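You operate a simulated robot arm through the tools that you are given. There is no shell and no other tool.

The job below is to be done with a simulated robot arm. You get a single attempt, and the scene is never put back.

TASK
Shut and lock the window, then switch the heater on and set it by its card.
Fine: the display shows the hall's degrees; keep the grille clear; leave the heater on.
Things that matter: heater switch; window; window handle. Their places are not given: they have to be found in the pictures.

The check looks at the end state, three seconds after you hand in, the way a careful person would. Anything else that was tipped, shoved, dropped, spilled or broken makes it a failure.

THE ROBOT
A 6-joint arm with a two-finger gripper, fixed in place. Base frame: the origin is on the floor under the middle of its stand, x ahead of it, y to its left, z up. Readings come in mm, rad, newtons and seconds.
It reaches about 1637 mm from its shoulder. Its first joint turns from -2.897 to 2.897 rad. Payload 3.43 kg.
The TCP is the grasp point between the finger pads, 20 mm short of the fingertips. In the tool frame z runs along the fingers and y along their closing line. The gripper opens to 190 mm; its body begins 248 mm behind the TCP.
Orientation is that of the tool frame in the base frame, as a unit quaternion [x, y, z, w]. With the fingers straight down and closing along the base's y, the tool's x points along the base's -x, its y along +y and its z along -z.

THE INTERFACE
- The arm moves only by the tool servo_tool. Its argument "commands" is a list of rows, each a list of 3 entries, a list of its own where there are three numbers: the shift along the tool's x, y, z in units of 30 mm (1.0 is 30 mm), then the turn, a rotation vector about the tool's x, y, z in units of 8 degrees (1.0 is 8 degrees), then the finger opening in mm, from 0 to 190. In form: [[[x, y, z], [ax, ay, az], grip], ...]. A call has 1 to 20 rows; each row shifts and turns the commanded pose from where the row before left it, along the tool's axes as they then stand. A call with a number of a shift or a turn outside -1 to 1 is refused whole. A row lasts 0.2 s, in which the tool goes at most 50 mm and 0.15 rad; a call with a longer step from one row to the next is refused whole, and so is a gripper value outside its range. Where a pose cannot be reached the arm comes as near as it can. A force on the tool above 90 N (or 10 N above the force at the start of the call, whichever is more), or a blocked arm, ends the call early, and 0.2 s more pass. The fingers move at their own pace (about 45 mm/s each) and stop on an object; they squeeze with about 39 N. The grip force told is the motor's: it shows also when the fingers shut on nothing. Time passes only in rows, and 0.2 s behind the last, so rows that do not move let the fingers close. The reply holds the time, the measured pose of the TCP, the force on the tool along the base axes, the opening and the grip force, in the units named above and with some noise, with the torque about the TCP (base axes, N m) and any sound that the robot's microphone picked up.
- Cameras (640 x 400 px; columns grow to the right, rows downward): "scene" is fixed at [49.6, 649, 1879.2]; the picture's right is [-0.79, -0.61, 0.00], its down [-0.34, 0.44, -0.83] and it looks along [0.51, -0.66, -0.56] (base axes); focal length 358 px, centre (320, 200). "wrist" rides on the gripper at [70, -8, -288] in the tool frame; the picture's right is [0.12, 0.99, 0.00], its down [-0.96, 0.12, -0.25] and it looks along [-0.25, 0.03, 0.97] (tool axes); focal length 261 px, centre (320, 200).
- capture(camera): a new picture of that camera. No time passes.
- slide_trunk(by): slides the trunk up (or, below 0, down) by that many mm; the arm rides with it, the base frame stays. It gives what a move gives, with no picture.
- measure_at(camera, pixels): for up to 12 pixels [column, row] of the newest picture of that camera ("zoom" is the newest enlarged one), the place [x, y, z] in the base frame of the surface seen there, good to about 2 mm. No time passes.
- inspect(camera, box): a new picture of the part [left, top, right, bottom] of that camera's present view, enlarged. No time passes.
- sign_off(): hands the job in; it is judged then, once.

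Unless the task says otherwise, let go and move clear before handing in.

The tools are called after "Emit:" as name(argument=value, ...) on one line, values as JSON. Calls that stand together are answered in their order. servo_tool: Moves the arm, as the interface text tells. Its arguments: {"type":"object","properties":{"commands":{"type":"array"}},"required":["commands"]} The other tools are called the same way: slide_trunk (by) moves the trunk up or down; capture (camera) takes a picture; measure_at (camera, pixels) gives the place of the surface under pixels of a picture; inspect (camera, box) takes an enlarged picture of a part of a camera's view; sign_off () hands the job in.

At the start:

```text
time_s: 0.0
tcp_pos: [577.6, -109.5, 1387.9]
tool_rot: [0.0, 1.0, 0.0, 0.0]
contact_force: [-0.2, -0.6, 0.0]
moment: [-0.02, -0.01, 0.0]
gripper_width: 190.2
grip_force: 0.0
trunk travel left (down, up): [-214.0, 26.0]
```

scene: 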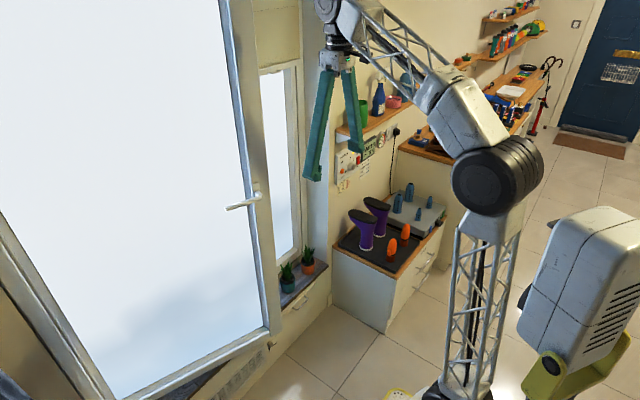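
wrist: 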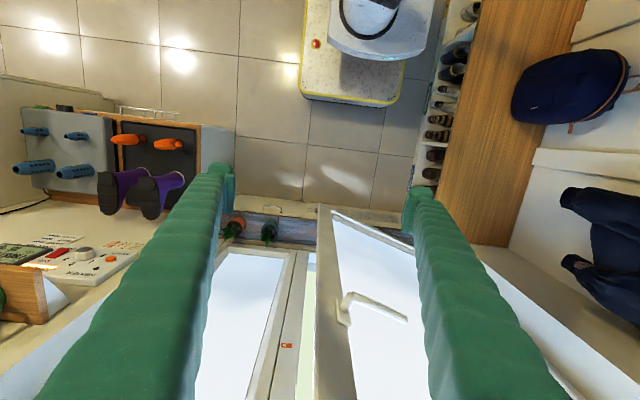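

The scene shows an open window sash with a white handle near pixel (248,200) and a control panel on the wall near (348,163). I'll enlarge several parts before moving.

Emit:
inspect(camera="scene", box=[300, 100, 460, 200])

Emit:
inspect(camera="wrist", box=[0, 200, 200, 325])

Emit:
inspect(camera="wrist", box=[200, 200, 440, 350])

Emit:
inspect(camera="scene", box=[200, 60, 360, 160])

Emit:
inspect(camera="scene", box=[180, 160, 340, 260])

```text
4.00 times, centred on (380, 150) of scene
```

zoom: 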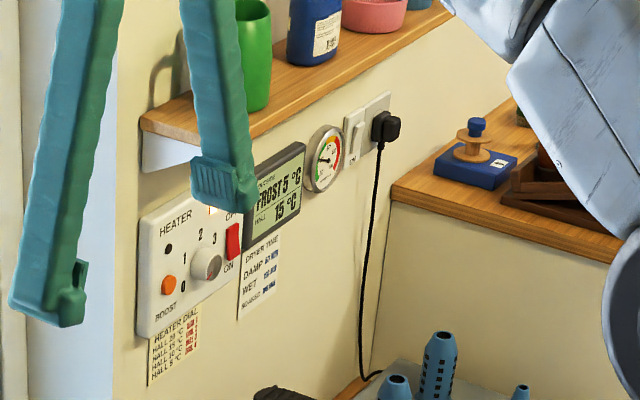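

```text
3.20 times, centred on (100, 262) of wrist
```

zoom: 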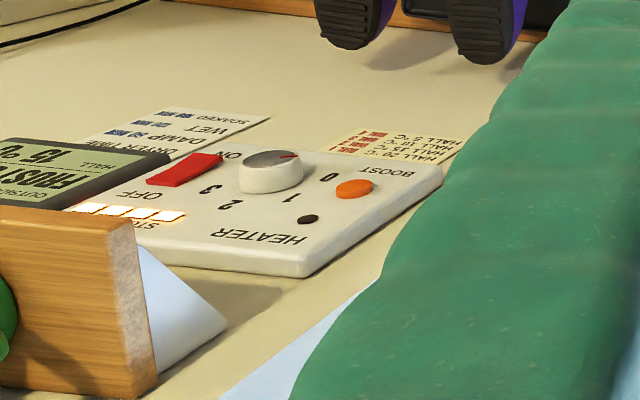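

```text
2.67 times, centred on (320, 275) of wrist
```

zoom: 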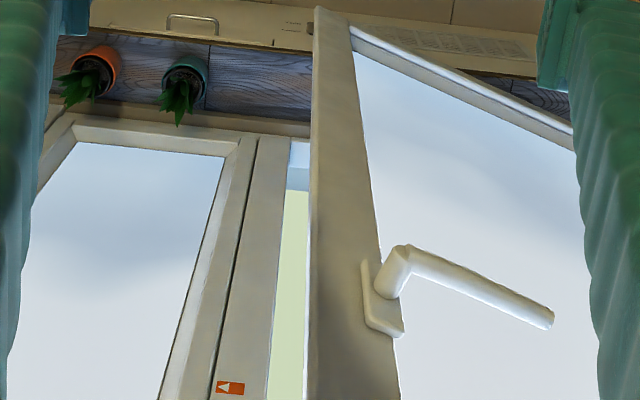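

```text
4.00 times, centred on (280, 110) of scene
```

zoom: 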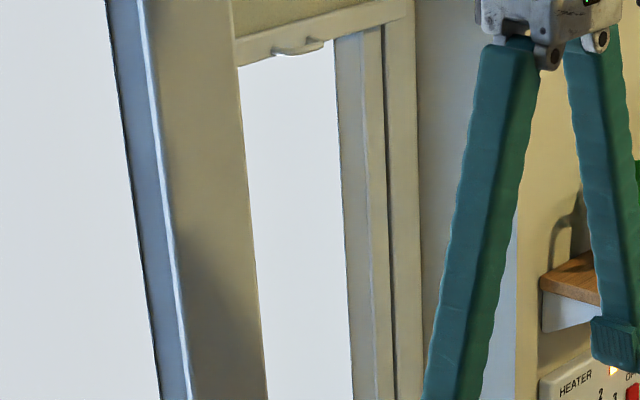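

```text
4.00 times, centred on (260, 210) of scene
```

zoom: 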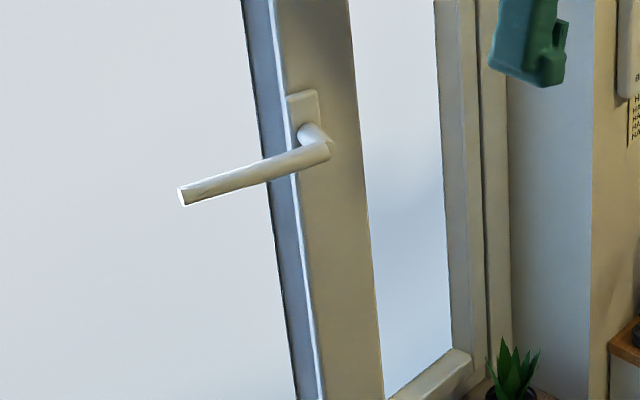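

The zoom shows the display with "HALL 15 °C" and a "HEATER DIAL" card under the panel. I'll measure key points of the window and panel to get geometry.

Emit:
measure_at(camera="scene", pixels=[[257, 196], [228, 208], [262, 180], [268, 330], [240, 20], [110, 395], [300, 250], [262, 80], [295, 70], [280, 300], [10, 240], [252, 300]])

Emit:
capture(camera="wrist")

Emit:
inspect(camera="scene", box=[330, 140, 378, 200])

Emit:
inspect(camera="wrist", box=[0, 220, 160, 320])

```text
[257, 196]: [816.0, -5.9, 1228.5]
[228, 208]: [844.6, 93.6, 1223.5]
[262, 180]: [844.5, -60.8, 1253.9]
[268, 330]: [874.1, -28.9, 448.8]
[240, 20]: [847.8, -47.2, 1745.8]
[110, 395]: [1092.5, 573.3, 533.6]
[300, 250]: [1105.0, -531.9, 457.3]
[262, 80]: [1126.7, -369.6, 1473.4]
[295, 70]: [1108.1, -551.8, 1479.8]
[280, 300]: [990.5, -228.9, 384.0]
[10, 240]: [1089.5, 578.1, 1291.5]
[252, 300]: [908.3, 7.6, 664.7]
```

```text
taken
```

wrist: 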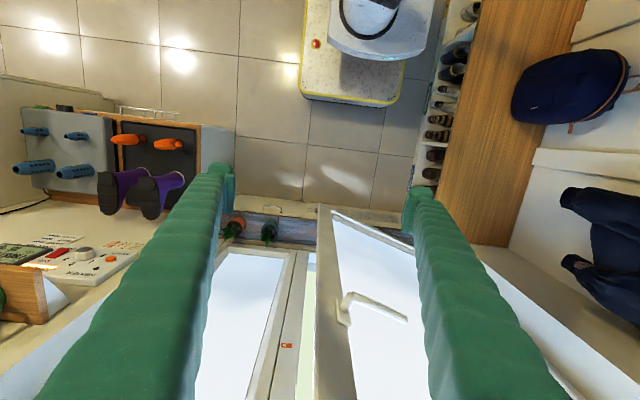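

```text
6.67 times, centred on (354, 170) of scene
```

zoom: 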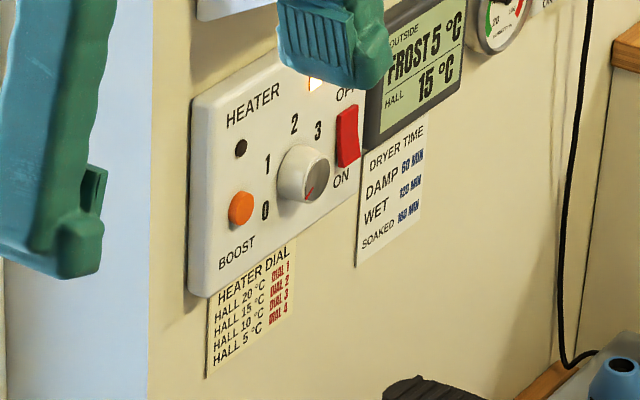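

```text
4.00 times, centred on (80, 270) of wrist
```

zoom: 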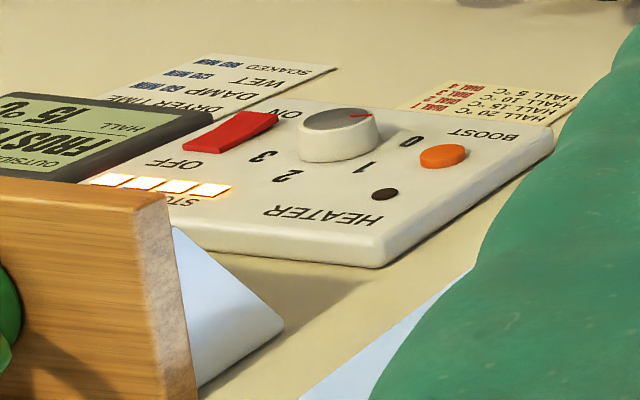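

The card rows read HALL 20/15/10/5 against DIAL 1–4, and the dial pointer now points down to the lower right. I'll look more closely at the sill/grille area and measure the panel.

Emit:
inspect(camera="scene", box=[160, 300, 320, 400])

Emit:
inspect(camera="scene", box=[0, 220, 160, 400])

Emit:
inspect(camera="wrist", box=[200, 190, 420, 260])

Emit:
inspect(camera="wrist", box=[240, 280, 400, 380])

Emit:
measure_at(camera="scene", pixels=[[352, 167], [356, 165], [343, 172], [341, 180], [335, 158], [357, 160], [362, 148], [340, 190], [337, 130], [430, 25], [285, 270], [308, 262]])

Emit:
measure_at(camera="wrist", pixels=[[345, 300], [404, 319], [340, 322], [320, 210], [330, 260], [290, 346], [305, 300], [375, 215], [300, 232], [262, 213], [270, 232], [235, 228]])

```text
4.00 times, centred on (240, 350) of scene
```

zoom: 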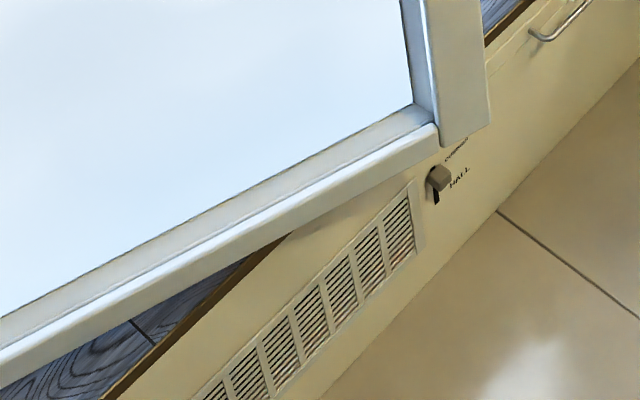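

```text
2.22 times, centred on (80, 310) of scene
```

zoom: 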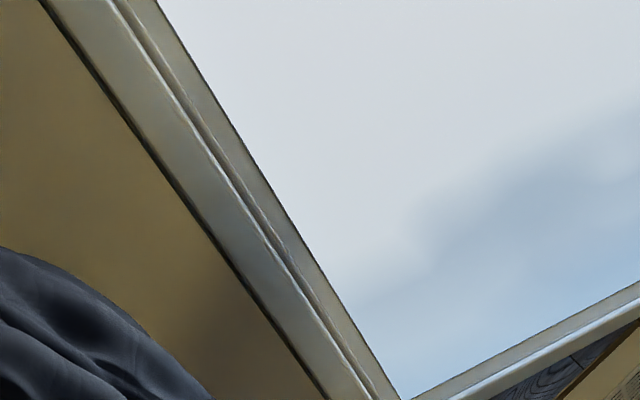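

```text
2.91 times, centred on (310, 225) of wrist
```

zoom: 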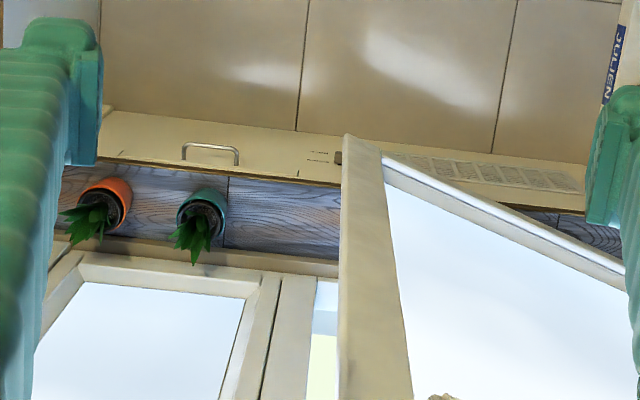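

```text
4.00 times, centred on (320, 330) of wrist
```

zoom: 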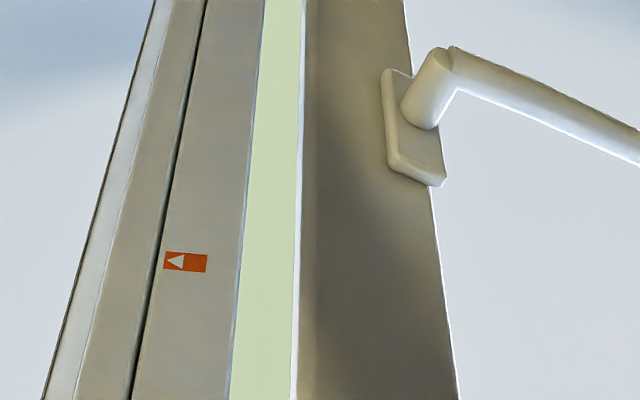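

```text
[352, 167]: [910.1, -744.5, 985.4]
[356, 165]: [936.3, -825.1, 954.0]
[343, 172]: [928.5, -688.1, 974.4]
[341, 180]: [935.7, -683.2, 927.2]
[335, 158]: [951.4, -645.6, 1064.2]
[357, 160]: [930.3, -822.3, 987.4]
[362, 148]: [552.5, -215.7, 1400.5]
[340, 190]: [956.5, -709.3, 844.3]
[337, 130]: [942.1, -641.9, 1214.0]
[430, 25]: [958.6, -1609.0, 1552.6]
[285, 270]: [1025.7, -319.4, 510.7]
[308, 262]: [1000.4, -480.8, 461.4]
```

```text
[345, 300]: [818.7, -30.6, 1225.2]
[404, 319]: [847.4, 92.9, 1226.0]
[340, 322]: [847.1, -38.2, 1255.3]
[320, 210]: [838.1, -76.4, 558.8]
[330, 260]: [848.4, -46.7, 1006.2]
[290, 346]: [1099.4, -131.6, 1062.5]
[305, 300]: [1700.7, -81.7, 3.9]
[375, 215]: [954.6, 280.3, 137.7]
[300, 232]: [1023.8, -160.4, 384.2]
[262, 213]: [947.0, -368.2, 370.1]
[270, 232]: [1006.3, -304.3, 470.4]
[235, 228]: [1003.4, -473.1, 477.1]
```

The sash free edge is near (845, -50) hinged near (1090, 578), with the handle pivot at about (818, -20, 1228), and the heater panel at about x=930, y=-745, z=985. I'll rotate the tool toward horizontal (+x) while drifting ahead, in two stages.

Emit:
servo_tool(commands=[[[-0.4, 0, 0], [0, -1, 0], 190], [[-0.4, 0, 0.06], [0, -1, 0], 190], [[-0.38, 0, 0.11], [0, -1, 0], 190], [[-0.36, 0, 0.16], [0, -1, 0], 190], [[-0.34, 0, 0.21], [0, -1, 0], 190], [[-0.31, 0, 0.26], [0, -1, 0], 190]])

Emit:
capture(camera="scene")

Emit:
capture(camera="wrist")

```text
time_s: 1.4
tcp_pos: [651.0, -109.8, 1388.6]
tool_rot: [0.0, 0.914, 0.0, 0.406]
contact_force: [0.7, -0.8, -0.6]
moment: [0.03, 0.06, 0.07]
gripper_width: 190.2
grip_force: 0.0
trunk travel left (down, up): [-214.0, 26.0]
```

```text
taken
```

scene: 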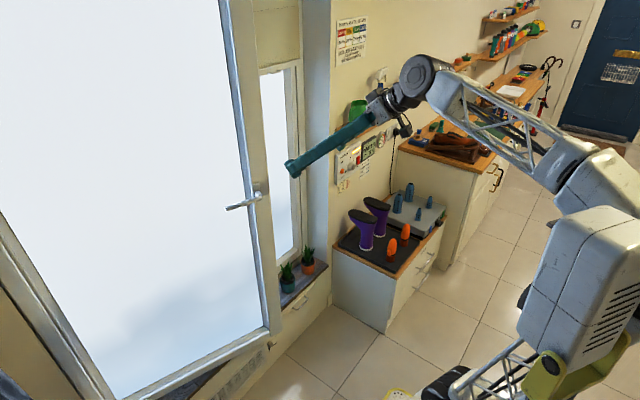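

```text
taken
```

wrist: 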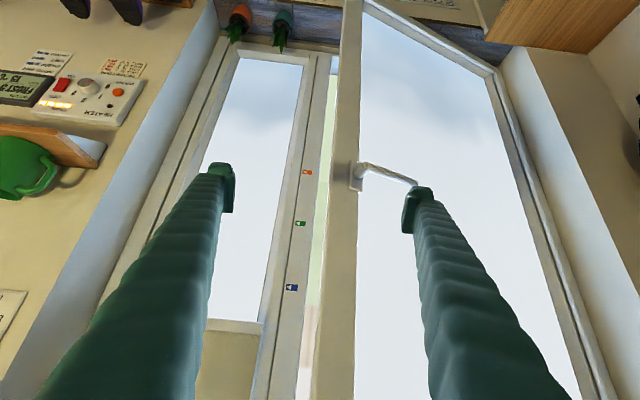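

New markings appear: three stickers on the mullion at wrist (307,172), (299,224), (291,288), and a notice on the wall at scene (351,40). I'll enlarge them and the heater panel.

Emit:
inspect(camera="scene", box=[328, 10, 376, 70])

Emit:
inspect(camera="wrist", box=[270, 150, 350, 310])

Emit:
inspect(camera="wrist", box=[0, 40, 160, 140])

Emit:
inspect(camera="scene", box=[330, 130, 390, 195])

Emit:
inspect(camera="wrist", box=[330, 0, 500, 60])

```text
6.67 times, centred on (352, 40) of scene
```

zoom: 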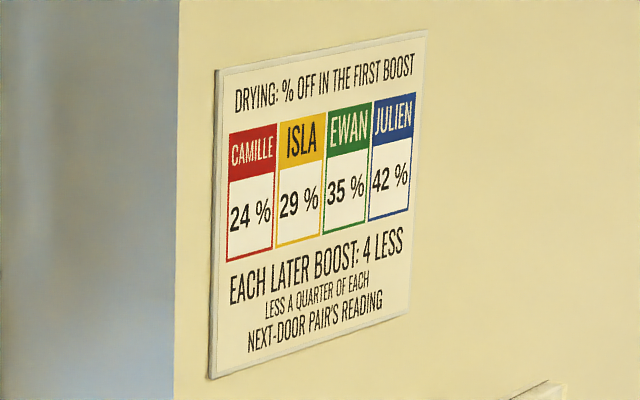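

```text
2.50 times, centred on (310, 230) of wrist
```

zoom: 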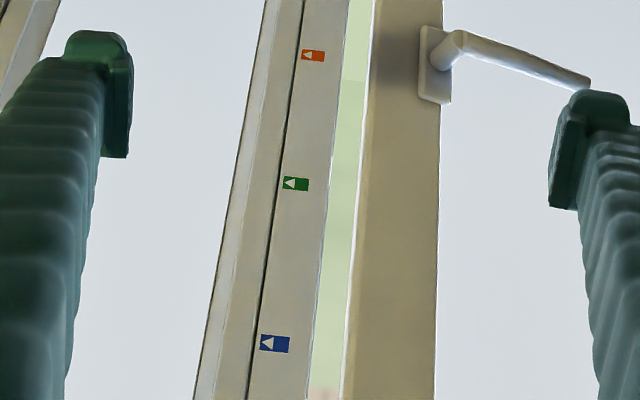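

```text
4.00 times, centred on (80, 90) of wrist
```

zoom: 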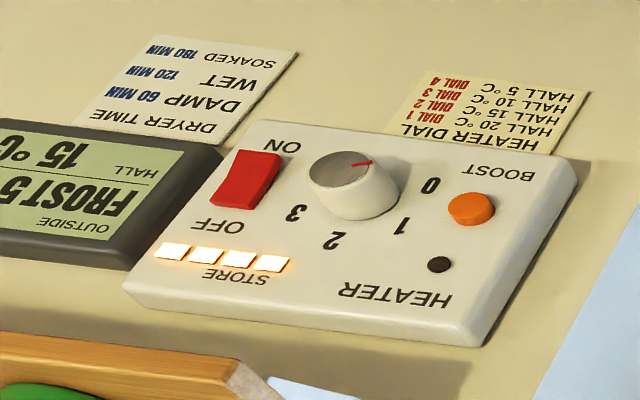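

```text
6.15 times, centred on (360, 162) of scene
```

zoom: 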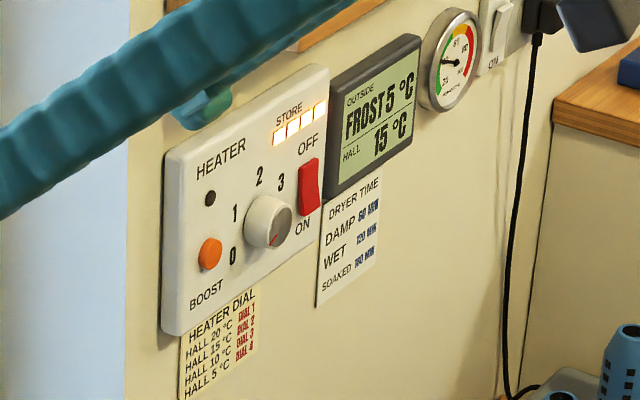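

```text
3.76 times, centred on (415, 30) of wrist
```

zoom: 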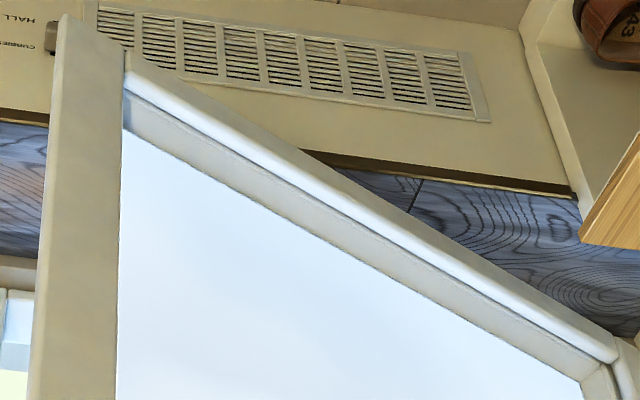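

The card reads HALL 15 °C → DIAL 2 and the display shows HALL 15 °C; OFF is at the top of the red rocker and ON at the bottom. I'll finish the rotation to horizontal, keeping x short of the sash.

Emit:
servo_tool(commands=[[[-0.2, 0, 0.22], [0, -1, 0], 190], [[-0.17, 0, 0.25], [0, -1, 0], 190], [[-0.13, 0, 0.27], [0, -1, 0], 190], [[-0.09, 0, 0.29], [0, -1, 0], 190], [[-0.04, 0, 0.3], [0, -1, 0], 190], [[0, 0, 0], [0, -0.25, 0], 190]])

Emit:
capture(camera="wrist")

Emit:
capture(camera="scene")

```text
time_s: 2.8
tcp_pos: [695.8, -110.5, 1386.1]
tool_rot: [-0.002, 0.708, 0.0, 0.707]
contact_force: [0.7, 0.1, 0.8]
moment: [0.03, 0.1, 0.08]
gripper_width: 189.9
grip_force: 0.0
trunk travel left (down, up): [-214.0, 26.0]
```

```text
taken
```

wrist: 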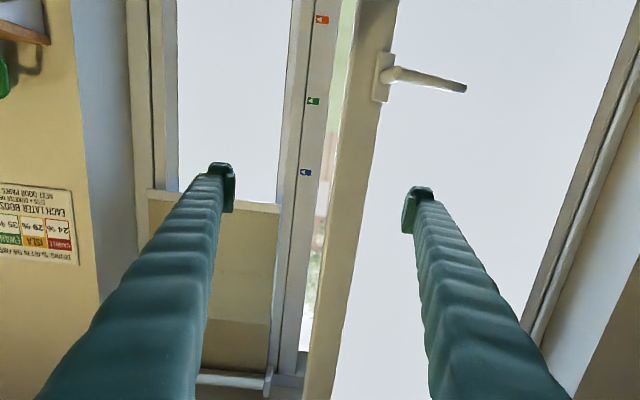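

```text
taken
```

scene: 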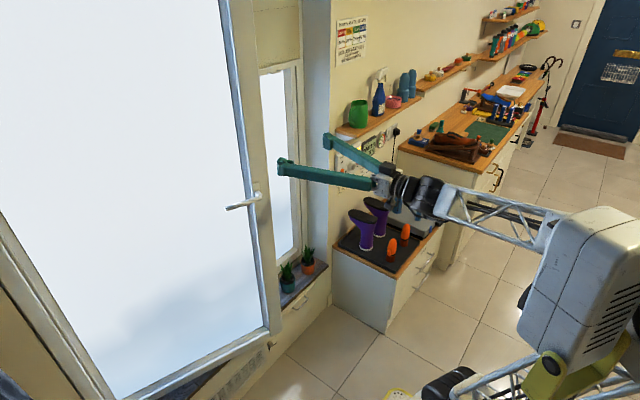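

The tool is now horizontal; in the (upside-down) wrist view the stile runs at columns 345–380 and the lever from (390,75) to (465,88). I'll measure those to fix the push point and the handle.

Emit:
measure_at(camera="wrist", pixels=[[345, 140], [373, 140], [360, 60], [385, 60], [382, 95], [398, 74], [430, 80], [463, 88], [335, 250], [357, 250], [323, 100], [600, 150]])

Emit:
inspect(camera="wrist", box=[330, 40, 490, 140])

Emit:
inspect(camera="scene", box=[210, 160, 300, 230])

```text
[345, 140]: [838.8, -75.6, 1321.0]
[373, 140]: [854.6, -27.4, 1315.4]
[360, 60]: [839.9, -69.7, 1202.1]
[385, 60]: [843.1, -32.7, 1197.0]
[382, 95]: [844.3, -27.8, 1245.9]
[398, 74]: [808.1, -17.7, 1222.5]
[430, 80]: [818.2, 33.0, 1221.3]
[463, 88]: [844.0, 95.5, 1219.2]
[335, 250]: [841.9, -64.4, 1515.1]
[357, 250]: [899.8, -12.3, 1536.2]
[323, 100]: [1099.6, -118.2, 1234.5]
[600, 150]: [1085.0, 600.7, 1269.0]
```

```text
4.00 times, centred on (410, 90) of wrist
```

zoom: 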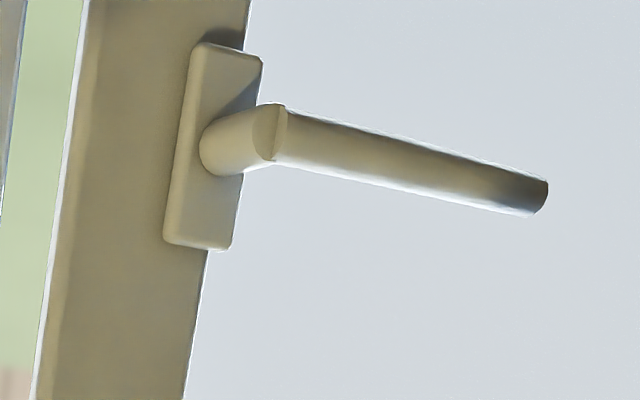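

```text
5.71 times, centred on (255, 195) of scene
```

zoom: 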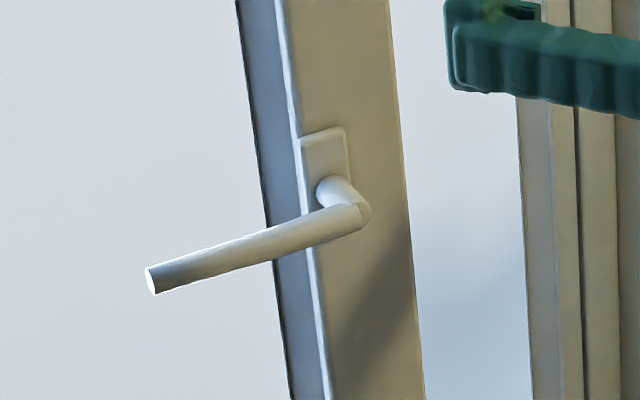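

The stile's face spans about (839,-75) to (855,-27) and the handle plate tops out near z≈1260, so I'll close the fingers and line up in front of the stile at y≈-55, z≈1335.

Emit:
servo_tool(commands=[[[0.34, 0.37, 0], [0, 0, 0], 0], [[0.34, 0.37, 0], [0, 0, 0], 0], [[0.34, 0.37, 0], [0, 0, 0], 0], [[0.34, 0.37, 0], [0, 0, 0], 0], [[0.34, 0.37, 0], [0, 0, 0], 0], [[0, 0, 0], [0, 0, 0], 0], [[0, 0, 0], [0, 0, 0], 0], [[0, 0, 0], [0, 0, 0], 0], [[0, 0, 0.5], [0, 0, 0], 0], [[0, 0, 0.5], [0, 0, 0], 0], [[0, 0, 0.5], [0, 0, 0], 0], [[0, 0, 0.5], [0, 0, 0], 0], [[0, 0, 0.5], [0, 0, 0], 0], [[0, 0, 0.5], [0, 0, 0], 0]])

Emit:
capture(camera="wrist")

Emit:
capture(camera="scene")

```text
time_s: 5.8
tcp_pos: [788.4, -52.7, 1338.8]
tool_rot: [0.0, 0.707, 0.0, 0.707]
contact_force: [-0.6, 0.6, 0.0]
moment: [-0.02, 0.05, -0.01]
gripper_width: 0.0
grip_force: 34.2
trunk travel left (down, up): [-214.0, 26.0]
```

```text
taken
```

wrist: 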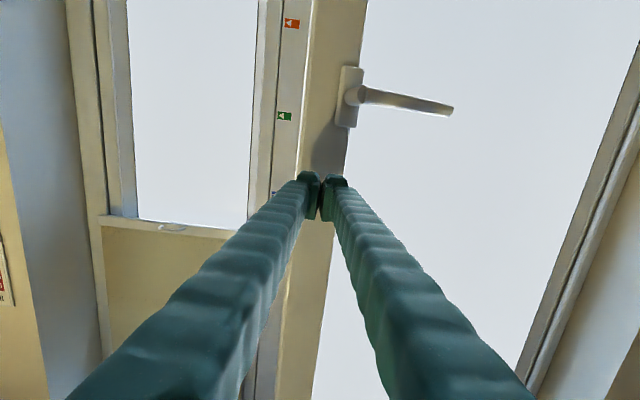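

```text
taken
```

scene: 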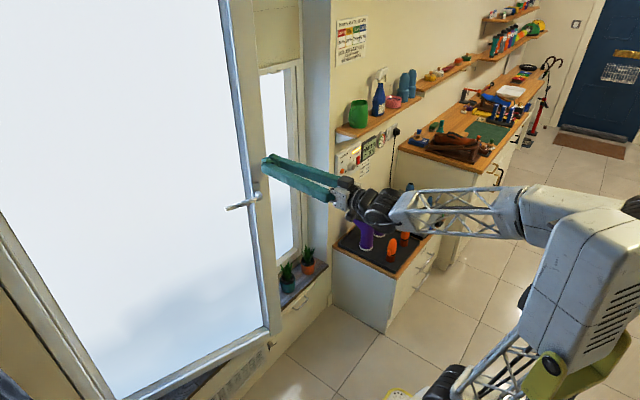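

The closed fingers sit right in front of the stile above the handle (tips at wrist (322,180)). I'll push the sash along its closing arc toward +x.

Emit:
servo_tool(commands=[[[0, 0, 0.5], [0, 0, 0], 0], [[0, 0, 0.5], [0, 0, 0], 0], [[0, 0, 0.4], [0, 0, 0], 0], [[0, -0.18, 0.5], [0, 0, 0], 0], [[0, -0.16, 0.5], [0, 0, 0], 0], [[0, -0.15, 0.5], [0, 0, 0], 0], [[0, -0.14, 0.5], [0, 0, 0], 0], [[0, -0.13, 0.5], [0, 0, 0], 0], [[0, -0.12, 0.5], [0, 0, 0], 0], [[0, -0.1, 0.5], [0, 0, 0], 0], [[0, -0.09, 0.5], [0, 0, 0], 0], [[0, -0.08, 0.5], [0, 0, 0], 0], [[0, -0.07, 0.5], [0, 0, 0], 0], [[0, -0.06, 0.5], [0, 0, 0], 0]])

Emit:
capture(camera="wrist")

Emit:
capture(camera="scene")

```text
time_s: 8.8
tcp_pos: [991.5, -92.9, 1337.9]
tool_rot: [0.0, 0.707, 0.0, 0.707]
contact_force: [0.3, 0.1, 0.8]
moment: [0.02, 0.09, 0.01]
gripper_width: 0.2
grip_force: 33.9
trunk travel left (down, up): [-214.0, 26.0]
```

```text
taken
```

wrist: 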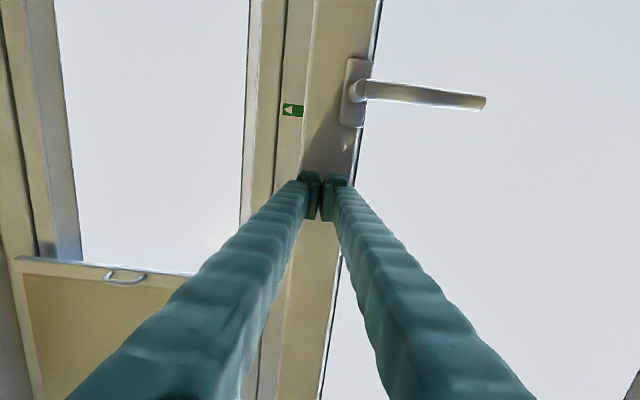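

```text
taken
```

scene: 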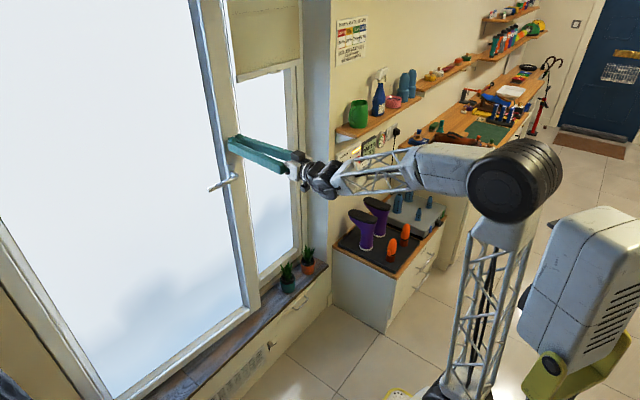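

The sash is swinging shut (free edge now near scene (255,310)) with no force yet. I'll continue pushing more slowly until it seats.

Emit:
servo_tool(commands=[[[0, -0.05, 0.4], [0, 0, 0], 0], [[0, -0.04, 0.4], [0, 0, 0], 0], [[0, -0.03, 0.3], [0, 0, 0], 0], [[0, -0.02, 0.3], [0, 0, 0], 0], [[0, -0.01, 0.2], [0, 0, 0], 0], [[0, 0, 0.2], [0, 0, 0], 0], [[0, 0, 0.2], [0, 0, 0], 0], [[0, 0, 0.2], [0, 0, 0], 0], [[0, 0, 0.2], [0, 0, 0], 0], [[0, 0, 0.2], [0, 0, 0], 0]])

Emit:
capture(camera="wrist")

Emit:
capture(camera="scene")

```text
time_s: 11.1
tcp_pos: [1064.0, -98.0, 1337.9]
tool_rot: [0.0, 0.707, 0.0, 0.707]
contact_force: [-77.8, 4.2, -7.6]
moment: [-0.04, 0.0, 0.16]
gripper_width: 6.3
grip_force: 34.4
trunk travel left (down, up): [-214.0, 26.0]
stopped in row 10: the force on the tool passed its limit at 97 N (the readings are from after the stop); the commanded pose is now the measured one
```

```text
taken
```

wrist: 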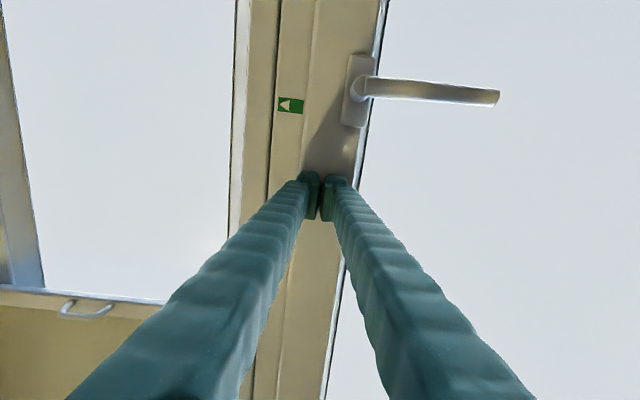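

```text
taken
```

scene: 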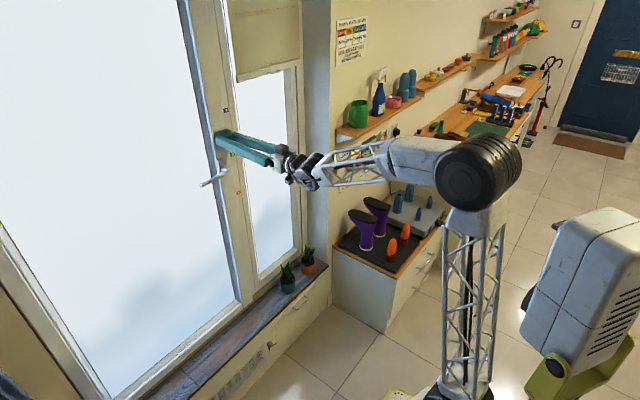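

The push met ~97 N at x=1064, so the sash seems seated. I'll back off and check it stays shut, then measure the handle.

Emit:
servo_tool(commands=[[[0, 0, -0.3], [0, 0, 0], 0], [[0, 0, -0.5], [0, 0, 0], 0], [[0, 0, -0.7], [0, 0, 0], 0], [[0, 0, -0.8], [0, 0, 0], 0], [[0, 0, -0.8], [0, 0, 0], 0]])

Emit:
capture(camera="wrist")

Emit:
inspect(camera="scene", box=[170, 90, 290, 220])

Emit:
inspect(camera="scene", box=[170, 260, 330, 400])

```text
time_s: 12.3
tcp_pos: [975.3, -95.6, 1335.8]
tool_rot: [0.0, 0.709, 0.0, 0.705]
contact_force: [1.2, 0.2, 0.2]
moment: [0.0, -0.11, 0.01]
gripper_width: 0.4
grip_force: 34.4
trunk travel left (down, up): [-214.0, 26.0]
```

```text
taken
```

wrist: 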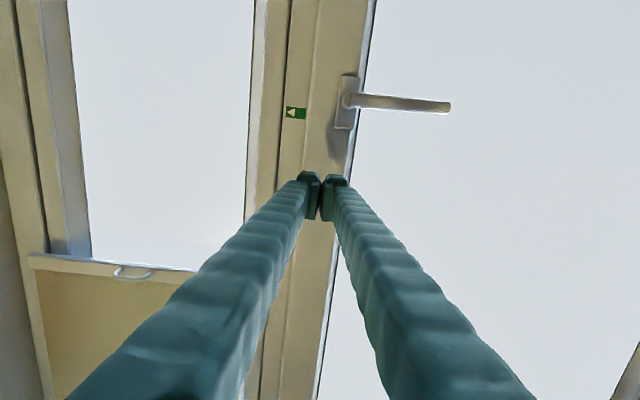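

```text
3.08 times, centred on (230, 155) of scene
```

zoom: 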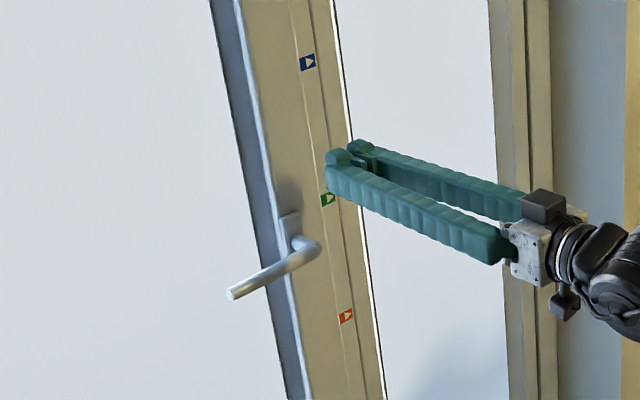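

```text
2.86 times, centred on (250, 330) of scene
```

zoom: 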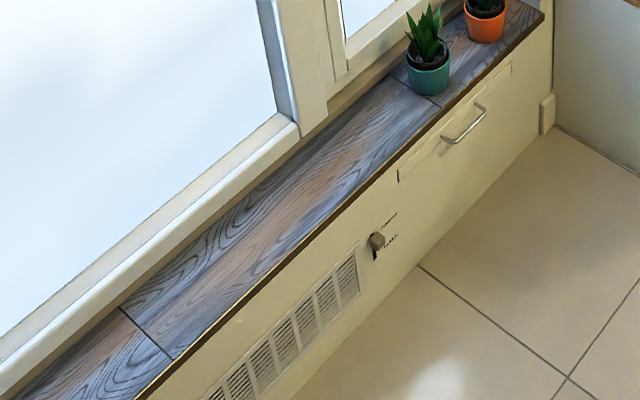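

The sash stays shut against the frame after backing off. I'll measure the handle in its closed-window position.

Emit:
measure_at(camera="wrist", pixels=[[325, 130], [309, 130], [296, 130], [350, 82], [343, 126], [352, 100], [375, 102], [400, 104], [430, 106], [447, 107], [340, 150], [345, 50]])

Emit:
inspect(camera="wrist", box=[280, 50, 480, 175])

```text
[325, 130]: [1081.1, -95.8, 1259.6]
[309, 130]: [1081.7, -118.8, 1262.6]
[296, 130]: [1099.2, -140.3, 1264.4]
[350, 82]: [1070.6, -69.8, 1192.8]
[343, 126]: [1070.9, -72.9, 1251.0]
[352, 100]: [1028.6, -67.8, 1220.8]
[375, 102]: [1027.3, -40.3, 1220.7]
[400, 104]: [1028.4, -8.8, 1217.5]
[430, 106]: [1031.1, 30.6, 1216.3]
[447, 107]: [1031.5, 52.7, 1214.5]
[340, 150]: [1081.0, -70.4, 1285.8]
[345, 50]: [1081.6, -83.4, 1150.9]
```

```text
3.20 times, centred on (380, 112) of wrist
```

zoom: 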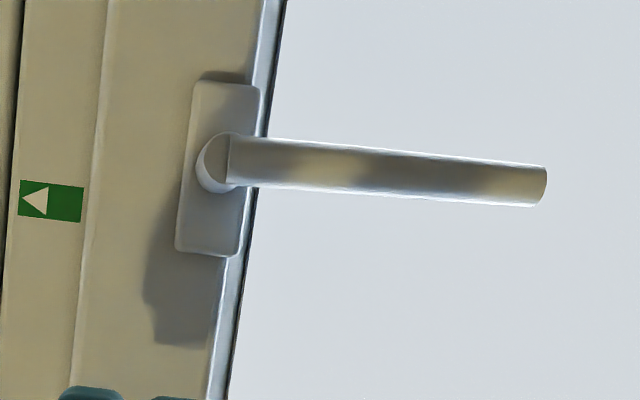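

The sash face reads x≈1081 all along (flush), with the lever at x≈1028–1048, pivot y≈-70, z≈1220 and tip at y≈55. I'll go above the lever's outer half with closed fingers and then check before pressing down.

Emit:
servo_tool(commands=[[[0.5, 0.95, 0], [0, 0, 0], 0], [[0.5, 0.95, 0], [0, 0, 0], 0], [[0.5, 0.95, 0], [0, 0, 0], 0], [[0.5, 0.95, 0], [0, 0, 0], 0], [[0, 0, 0.5], [0, 0, 0], 0], [[0, 0, 0.5], [0, 0, 0], 0], [[0, 0, 0.5], [0, 0, 0], 0], [[0, 0, 0.5], [0, 0, 0], 0]])

Emit:
capture(camera="wrist")

Emit:
inspect(camera="scene", box=[150, 110, 310, 230])

```text
time_s: 14.1
tcp_pos: [1027.8, -75.6, 1301.1]
tool_rot: [-0.004, 0.71, 0.004, 0.704]
contact_force: [-0.3, 0.4, 0.1]
moment: [0.03, 0.02, -0.02]
gripper_width: 0.0
grip_force: 34.2
out of reach, approached as far as the arm can: row 2, 3, 4, 5, 6, 7
trunk travel left (down, up): [-214.0, 26.0]
```

```text
taken
```

wrist: 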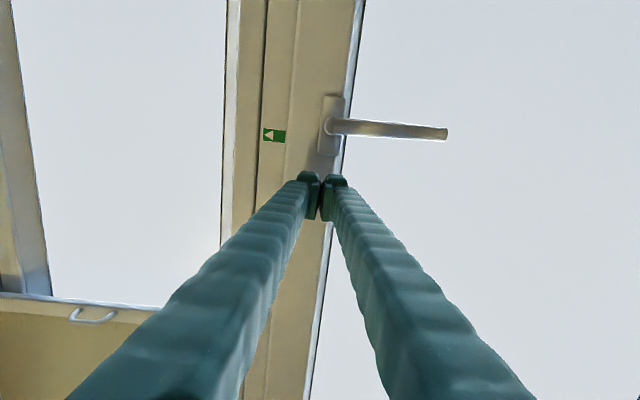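

```text
3.33 times, centred on (230, 170) of scene
```

zoom: 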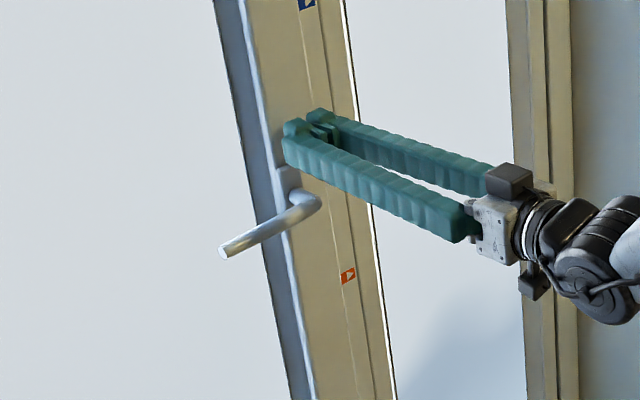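

The reply says rows 2–7 were out of reach: the TCP stopped at (1028, -76, 1301), so something limits moving toward +y with this wrist pose. I'll look at the arm's layout to understand which limit it is.

Emit:
capture(camera="scene")

Emit:
measure_at(camera="scene", pixels=[[470, 185], [480, 215], [460, 300], [450, 380], [580, 240], [560, 310], [545, 370], [430, 160], [370, 165], [320, 172], [300, 172], [400, 395]])

```text
taken
```

scene: 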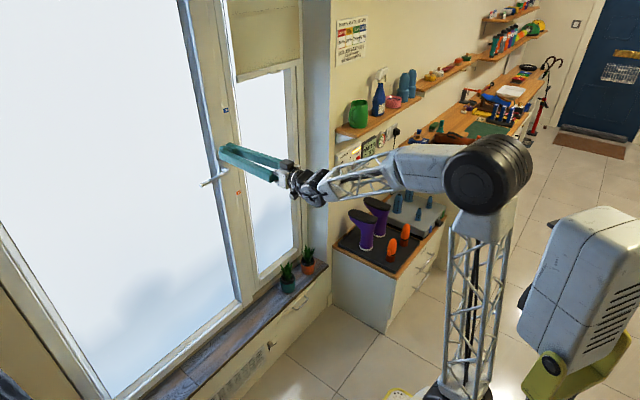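

```text
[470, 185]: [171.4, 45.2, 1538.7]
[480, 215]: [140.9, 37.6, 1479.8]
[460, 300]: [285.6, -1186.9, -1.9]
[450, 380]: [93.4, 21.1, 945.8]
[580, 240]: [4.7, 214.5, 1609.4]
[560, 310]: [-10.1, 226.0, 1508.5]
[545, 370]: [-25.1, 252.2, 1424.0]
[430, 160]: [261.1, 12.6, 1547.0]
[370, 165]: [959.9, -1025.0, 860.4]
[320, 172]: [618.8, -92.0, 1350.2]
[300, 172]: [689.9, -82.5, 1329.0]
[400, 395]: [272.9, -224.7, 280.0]
```

The elbow sits near (160, 40, 1540) with the forearm sloping to the wrist near (620, -90, 1350). I'll back off a little and test whether yawing the tool toward +y (rather than translating) is allowed.

Emit:
servo_tool(commands=[[[0, 0, -1], [0, 0, 0], 0], [[0, 0, -0.5], [0, 0, 0], 0], [[0, 0, 0], [-1, 0, 0], 0], [[0, 0, 0], [-1, 0, 0], 0]])

Emit:
capture(camera="scene")

```text
time_s: 15.1
tcp_pos: [984.1, -74.2, 1301.4]
tool_rot: [-0.098, 0.702, 0.099, 0.699]
contact_force: [-0.2, 0.6, 0.0]
moment: [-0.05, 0.15, -0.22]
gripper_width: 0.1
grip_force: 34.3
trunk travel left (down, up): [-214.0, 26.0]
```

```text
taken
```

scene: 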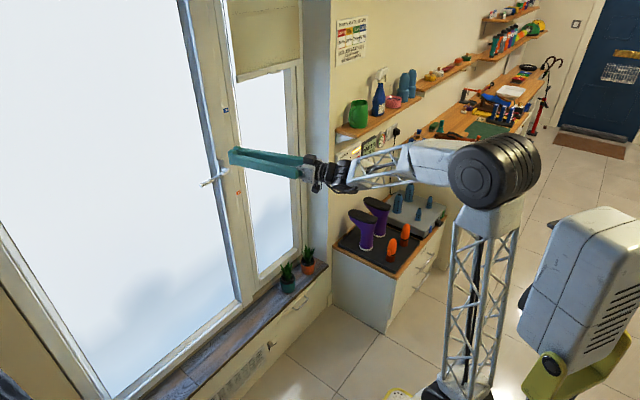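

Yawing 16° toward +y worked. I'll try the +y translation again in this orientation, still clear in front of the lever.

Emit:
servo_tool(commands=[[[0, 0.72, 0.21], [0, 0, 0], 0], [[0, 0.72, 0.21], [0, 0, 0], 0], [[0, 0.72, 0.21], [0, 0, 0], 0], [[0, 0.72, 0.21], [0, 0, 0], 0]])

Emit:
capture(camera="wrist")

Emit:
capture(camera="scene")

```text
time_s: 16.1
tcp_pos: [982.9, 15.5, 1298.5]
tool_rot: [-0.097, 0.701, 0.098, 0.699]
contact_force: [0.8, 0.3, -0.6]
moment: [0.04, 0.0, 0.05]
gripper_width: 0.0
grip_force: 34.4
trunk travel left (down, up): [-214.0, 26.0]
```

```text
taken
```

wrist: 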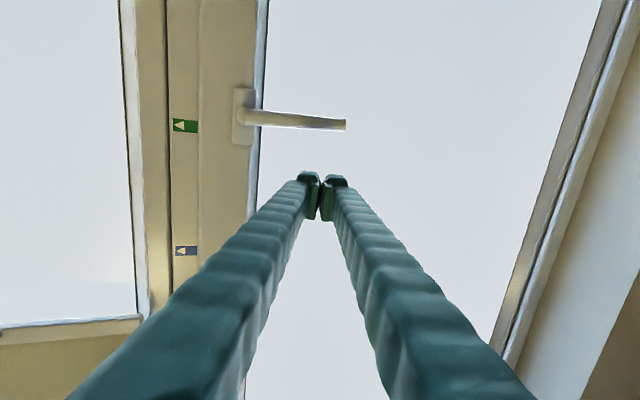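

```text
taken
```

scene: 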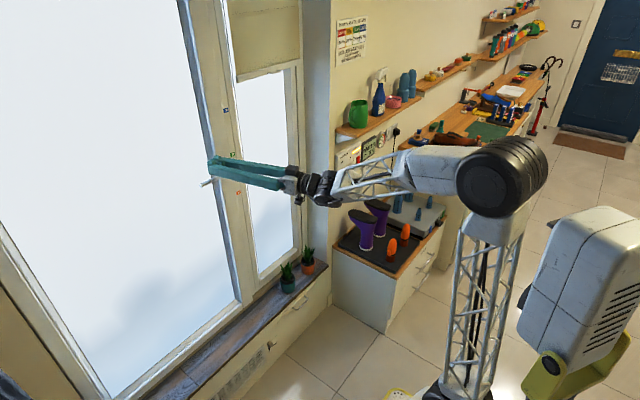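

The +y motion now works; TCP is at (983, 15, 1298) with the lever just below at wrist (345,125). I'll go in over the lever and down a little.

Emit:
servo_tool(commands=[[[0, -0.153, 0.535], [0, 0, 0], 0], [[0, -0.153, 0.535], [0, 0, 0], 0], [[0.3, -0.153, 0.535], [0, 0, 0], 0], [[0.3, 0, 0], [0, 0, 0], 0], [[0.3, 0, 0], [0, 0, 0], 0]])

Emit:
capture(camera="wrist")

Emit:
inspect(camera="scene", box=[170, 130, 290, 220])

```text
time_s: 17.3
tcp_pos: [1033.1, 14.0, 1272.6]
tool_rot: [-0.098, 0.702, 0.098, 0.699]
contact_force: [-0.5, -0.2, 0.5]
moment: [-0.01, 0.03, 0.0]
gripper_width: 0.1
grip_force: 34.0
trunk travel left (down, up): [-214.0, 26.0]
```

```text
taken
```

wrist: 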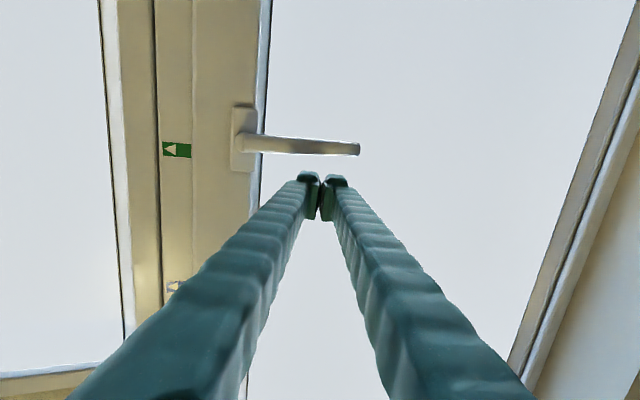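

```text
4.44 times, centred on (230, 175) of scene
```

zoom: 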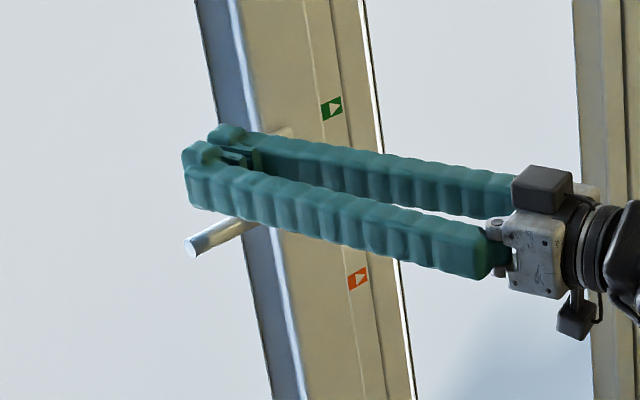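

The fingers are over the lever's outer half (scene zoom: lever under the near finger). I'll press down along the lever's arc, first half.

Emit:
servo_tool(commands=[[[0.6, 0.128, 0.037], [0, 0, 0], 0], [[0.407, 0.083, 0.024], [0, 0, 0], 0], [[0.407, 0.083, 0.024], [0, 0, 0], 0], [[0.415, -0.02, -0.006], [0, 0, 0], 0], [[0.415, -0.02, -0.006], [0, 0, 0], 0], [[0.395, -0.123, -0.035], [0, 0, 0], 0], [[0.395, -0.123, -0.035], [0, 0, 0], 0]])

Emit:
capture(camera="wrist")

Emit:
inspect(camera="scene", box=[170, 130, 290, 220])

```text
time_s: 18.9
tcp_pos: [1033.8, 16.8, 1184.1]
tool_rot: [-0.098, 0.702, 0.098, 0.699]
contact_force: [1.6, 0.4, 0.2]
moment: [-0.02, 0.03, -0.02]
gripper_width: 0.3
grip_force: 34.5
trunk travel left (down, up): [-214.0, 26.0]
```

```text
taken
```

wrist: 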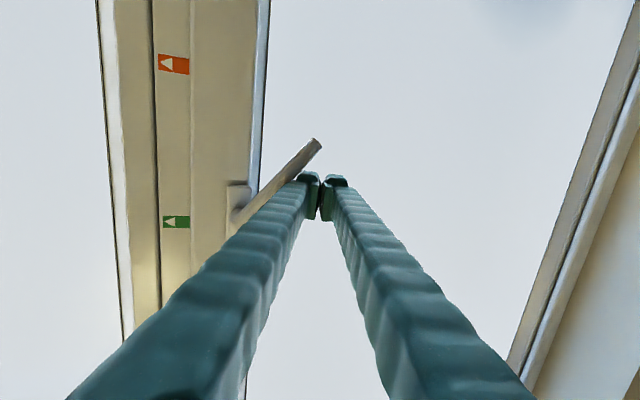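

```text
4.44 times, centred on (230, 175) of scene
```

zoom: 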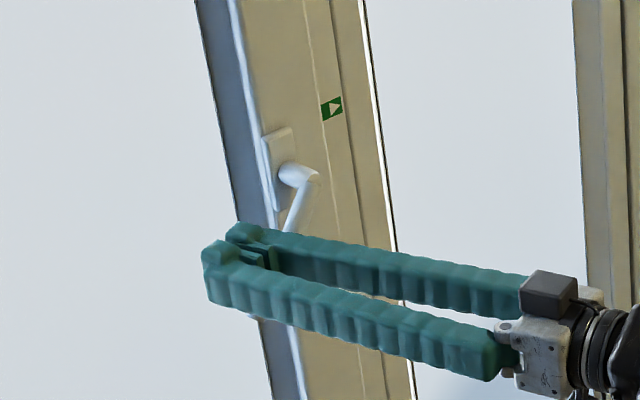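

The lever has turned about 45° downward and moves freely. I'll continue the arc to fully down and press lightly into its stop.

Emit:
servo_tool(commands=[[[0.35, -0.216, -0.062], [0, 0, 0], 0], [[0.35, -0.216, -0.062], [0, 0, 0], 0], [[0.277, -0.297, -0.085], [0, 0, 0], 0], [[0.277, -0.297, -0.085], [0, 0, 0], 0], [[0.19, -0.356, -0.102], [0, 0, 0], 0], [[0.19, -0.356, -0.102], [0, 0, 0], 0], [[0, -0.2, -0.057], [0, 0, 0], 0], [[0, -0.2, -0.057], [0, 0, 0], 0], [[0, -0.2, -0.057], [0, 0, 0], 0]])

Emit:
capture(camera="wrist")

Emit:
inspect(camera="scene", box=[170, 130, 290, 220])

```text
time_s: 20.8
tcp_pos: [1030.7, -33.8, 1135.3]
tool_rot: [-0.111, 0.7, 0.101, 0.698]
contact_force: [3.7, 104.0, -1.1]
moment: [-1.12, -0.06, 0.95]
gripper_width: 0.0
grip_force: 34.7
trunk travel left (down, up): [-214.0, 26.0]
stopped in row 9: the force on the tool passed its limit at 94 N (the readings are from after the stop); the commanded pose is now the measured one
```

```text
taken
```

wrist: 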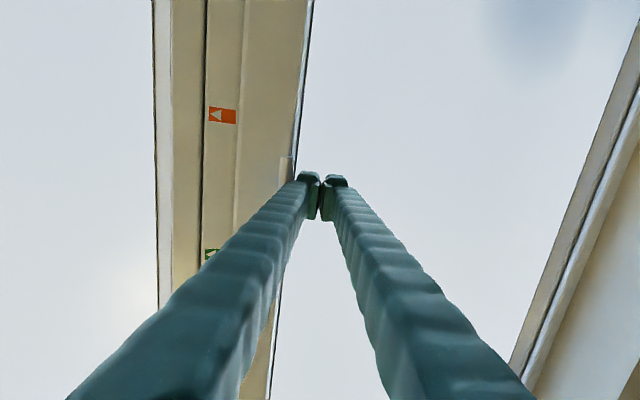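

```text
4.44 times, centred on (230, 175) of scene
```

zoom: 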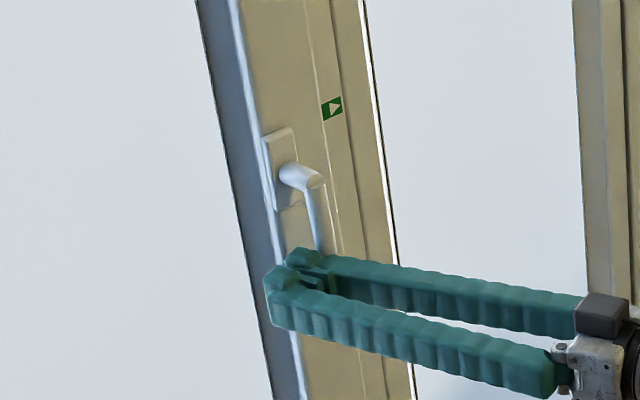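

The lever now hangs straight down and the stop gave ~94 N, so it's fully turned. I'll ease off to +y and then withdraw to view it.

Emit:
servo_tool(commands=[[[0, 0.4, 0.11], [0, 0, 0], 0], [[0, 0.6, 0.17], [0, 0, 0], 0], [[0, 0.3, -0.9], [0, 0, 0], 0], [[0, 0.3, -0.95], [0, 0, 0], 0], [[0, 0.3, -0.95], [0, 0, 0], 0], [[0, 0, -1], [0, 0, 0], 0]])

Emit:
capture(camera="wrist")

Emit:
inspect(camera="scene", box=[170, 130, 290, 220])

```text
time_s: 22.1
tcp_pos: [916.3, -34.8, 1133.7]
tool_rot: [-0.098, 0.701, 0.097, 0.7]
contact_force: [0.0, 0.2, -0.2]
moment: [0.0, -0.1, 0.01]
gripper_width: 0.0
grip_force: 34.2
trunk travel left (down, up): [-214.0, 26.0]
```

```text
taken
```

wrist: 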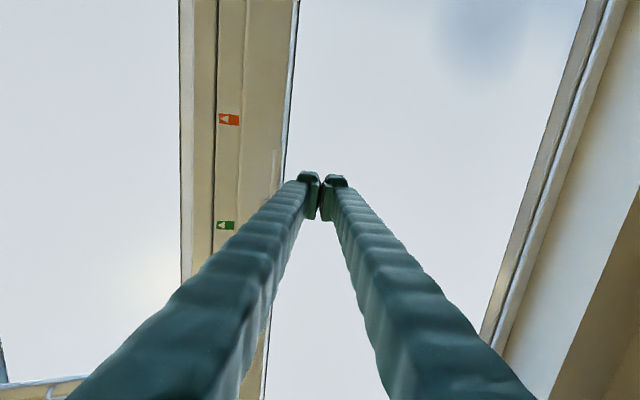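

```text
4.44 times, centred on (230, 175) of scene
```

zoom: 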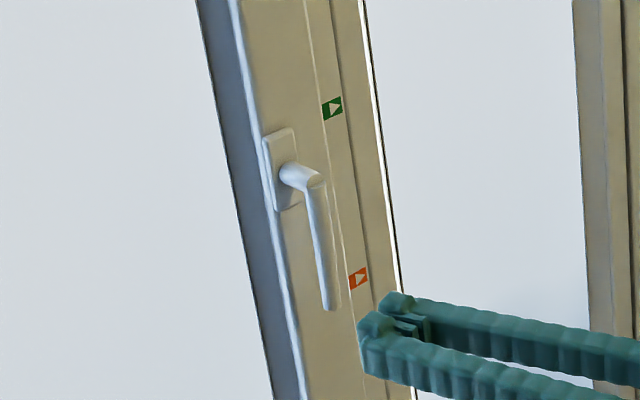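

The lever hangs parallel to the stile in the zoom, from (305,180) to (330,305). I'll measure it to confirm it's vertical and the sash is flush.

Emit:
measure_at(camera="zoom", pixels=[[310, 182], [317, 220], [325, 270], [330, 300], [275, 240], [330, 330], [290, 350], [360, 240], [340, 180], [280, 140]])

Emit:
measure_at(camera="wrist", pixels=[[270, 150], [255, 150], [230, 150], [260, 60], [240, 60], [268, 190]])

```text
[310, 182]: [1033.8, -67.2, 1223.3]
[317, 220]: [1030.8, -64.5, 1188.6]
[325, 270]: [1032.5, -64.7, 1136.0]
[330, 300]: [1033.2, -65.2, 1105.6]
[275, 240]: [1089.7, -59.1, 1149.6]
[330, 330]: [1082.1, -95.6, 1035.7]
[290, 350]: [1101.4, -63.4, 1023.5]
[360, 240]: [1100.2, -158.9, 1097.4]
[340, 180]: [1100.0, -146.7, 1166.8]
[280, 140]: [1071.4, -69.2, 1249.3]
```

```text
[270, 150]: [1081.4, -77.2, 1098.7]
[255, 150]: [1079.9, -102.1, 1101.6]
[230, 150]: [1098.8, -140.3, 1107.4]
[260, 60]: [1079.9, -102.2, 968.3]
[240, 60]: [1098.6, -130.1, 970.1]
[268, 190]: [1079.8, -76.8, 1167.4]
```

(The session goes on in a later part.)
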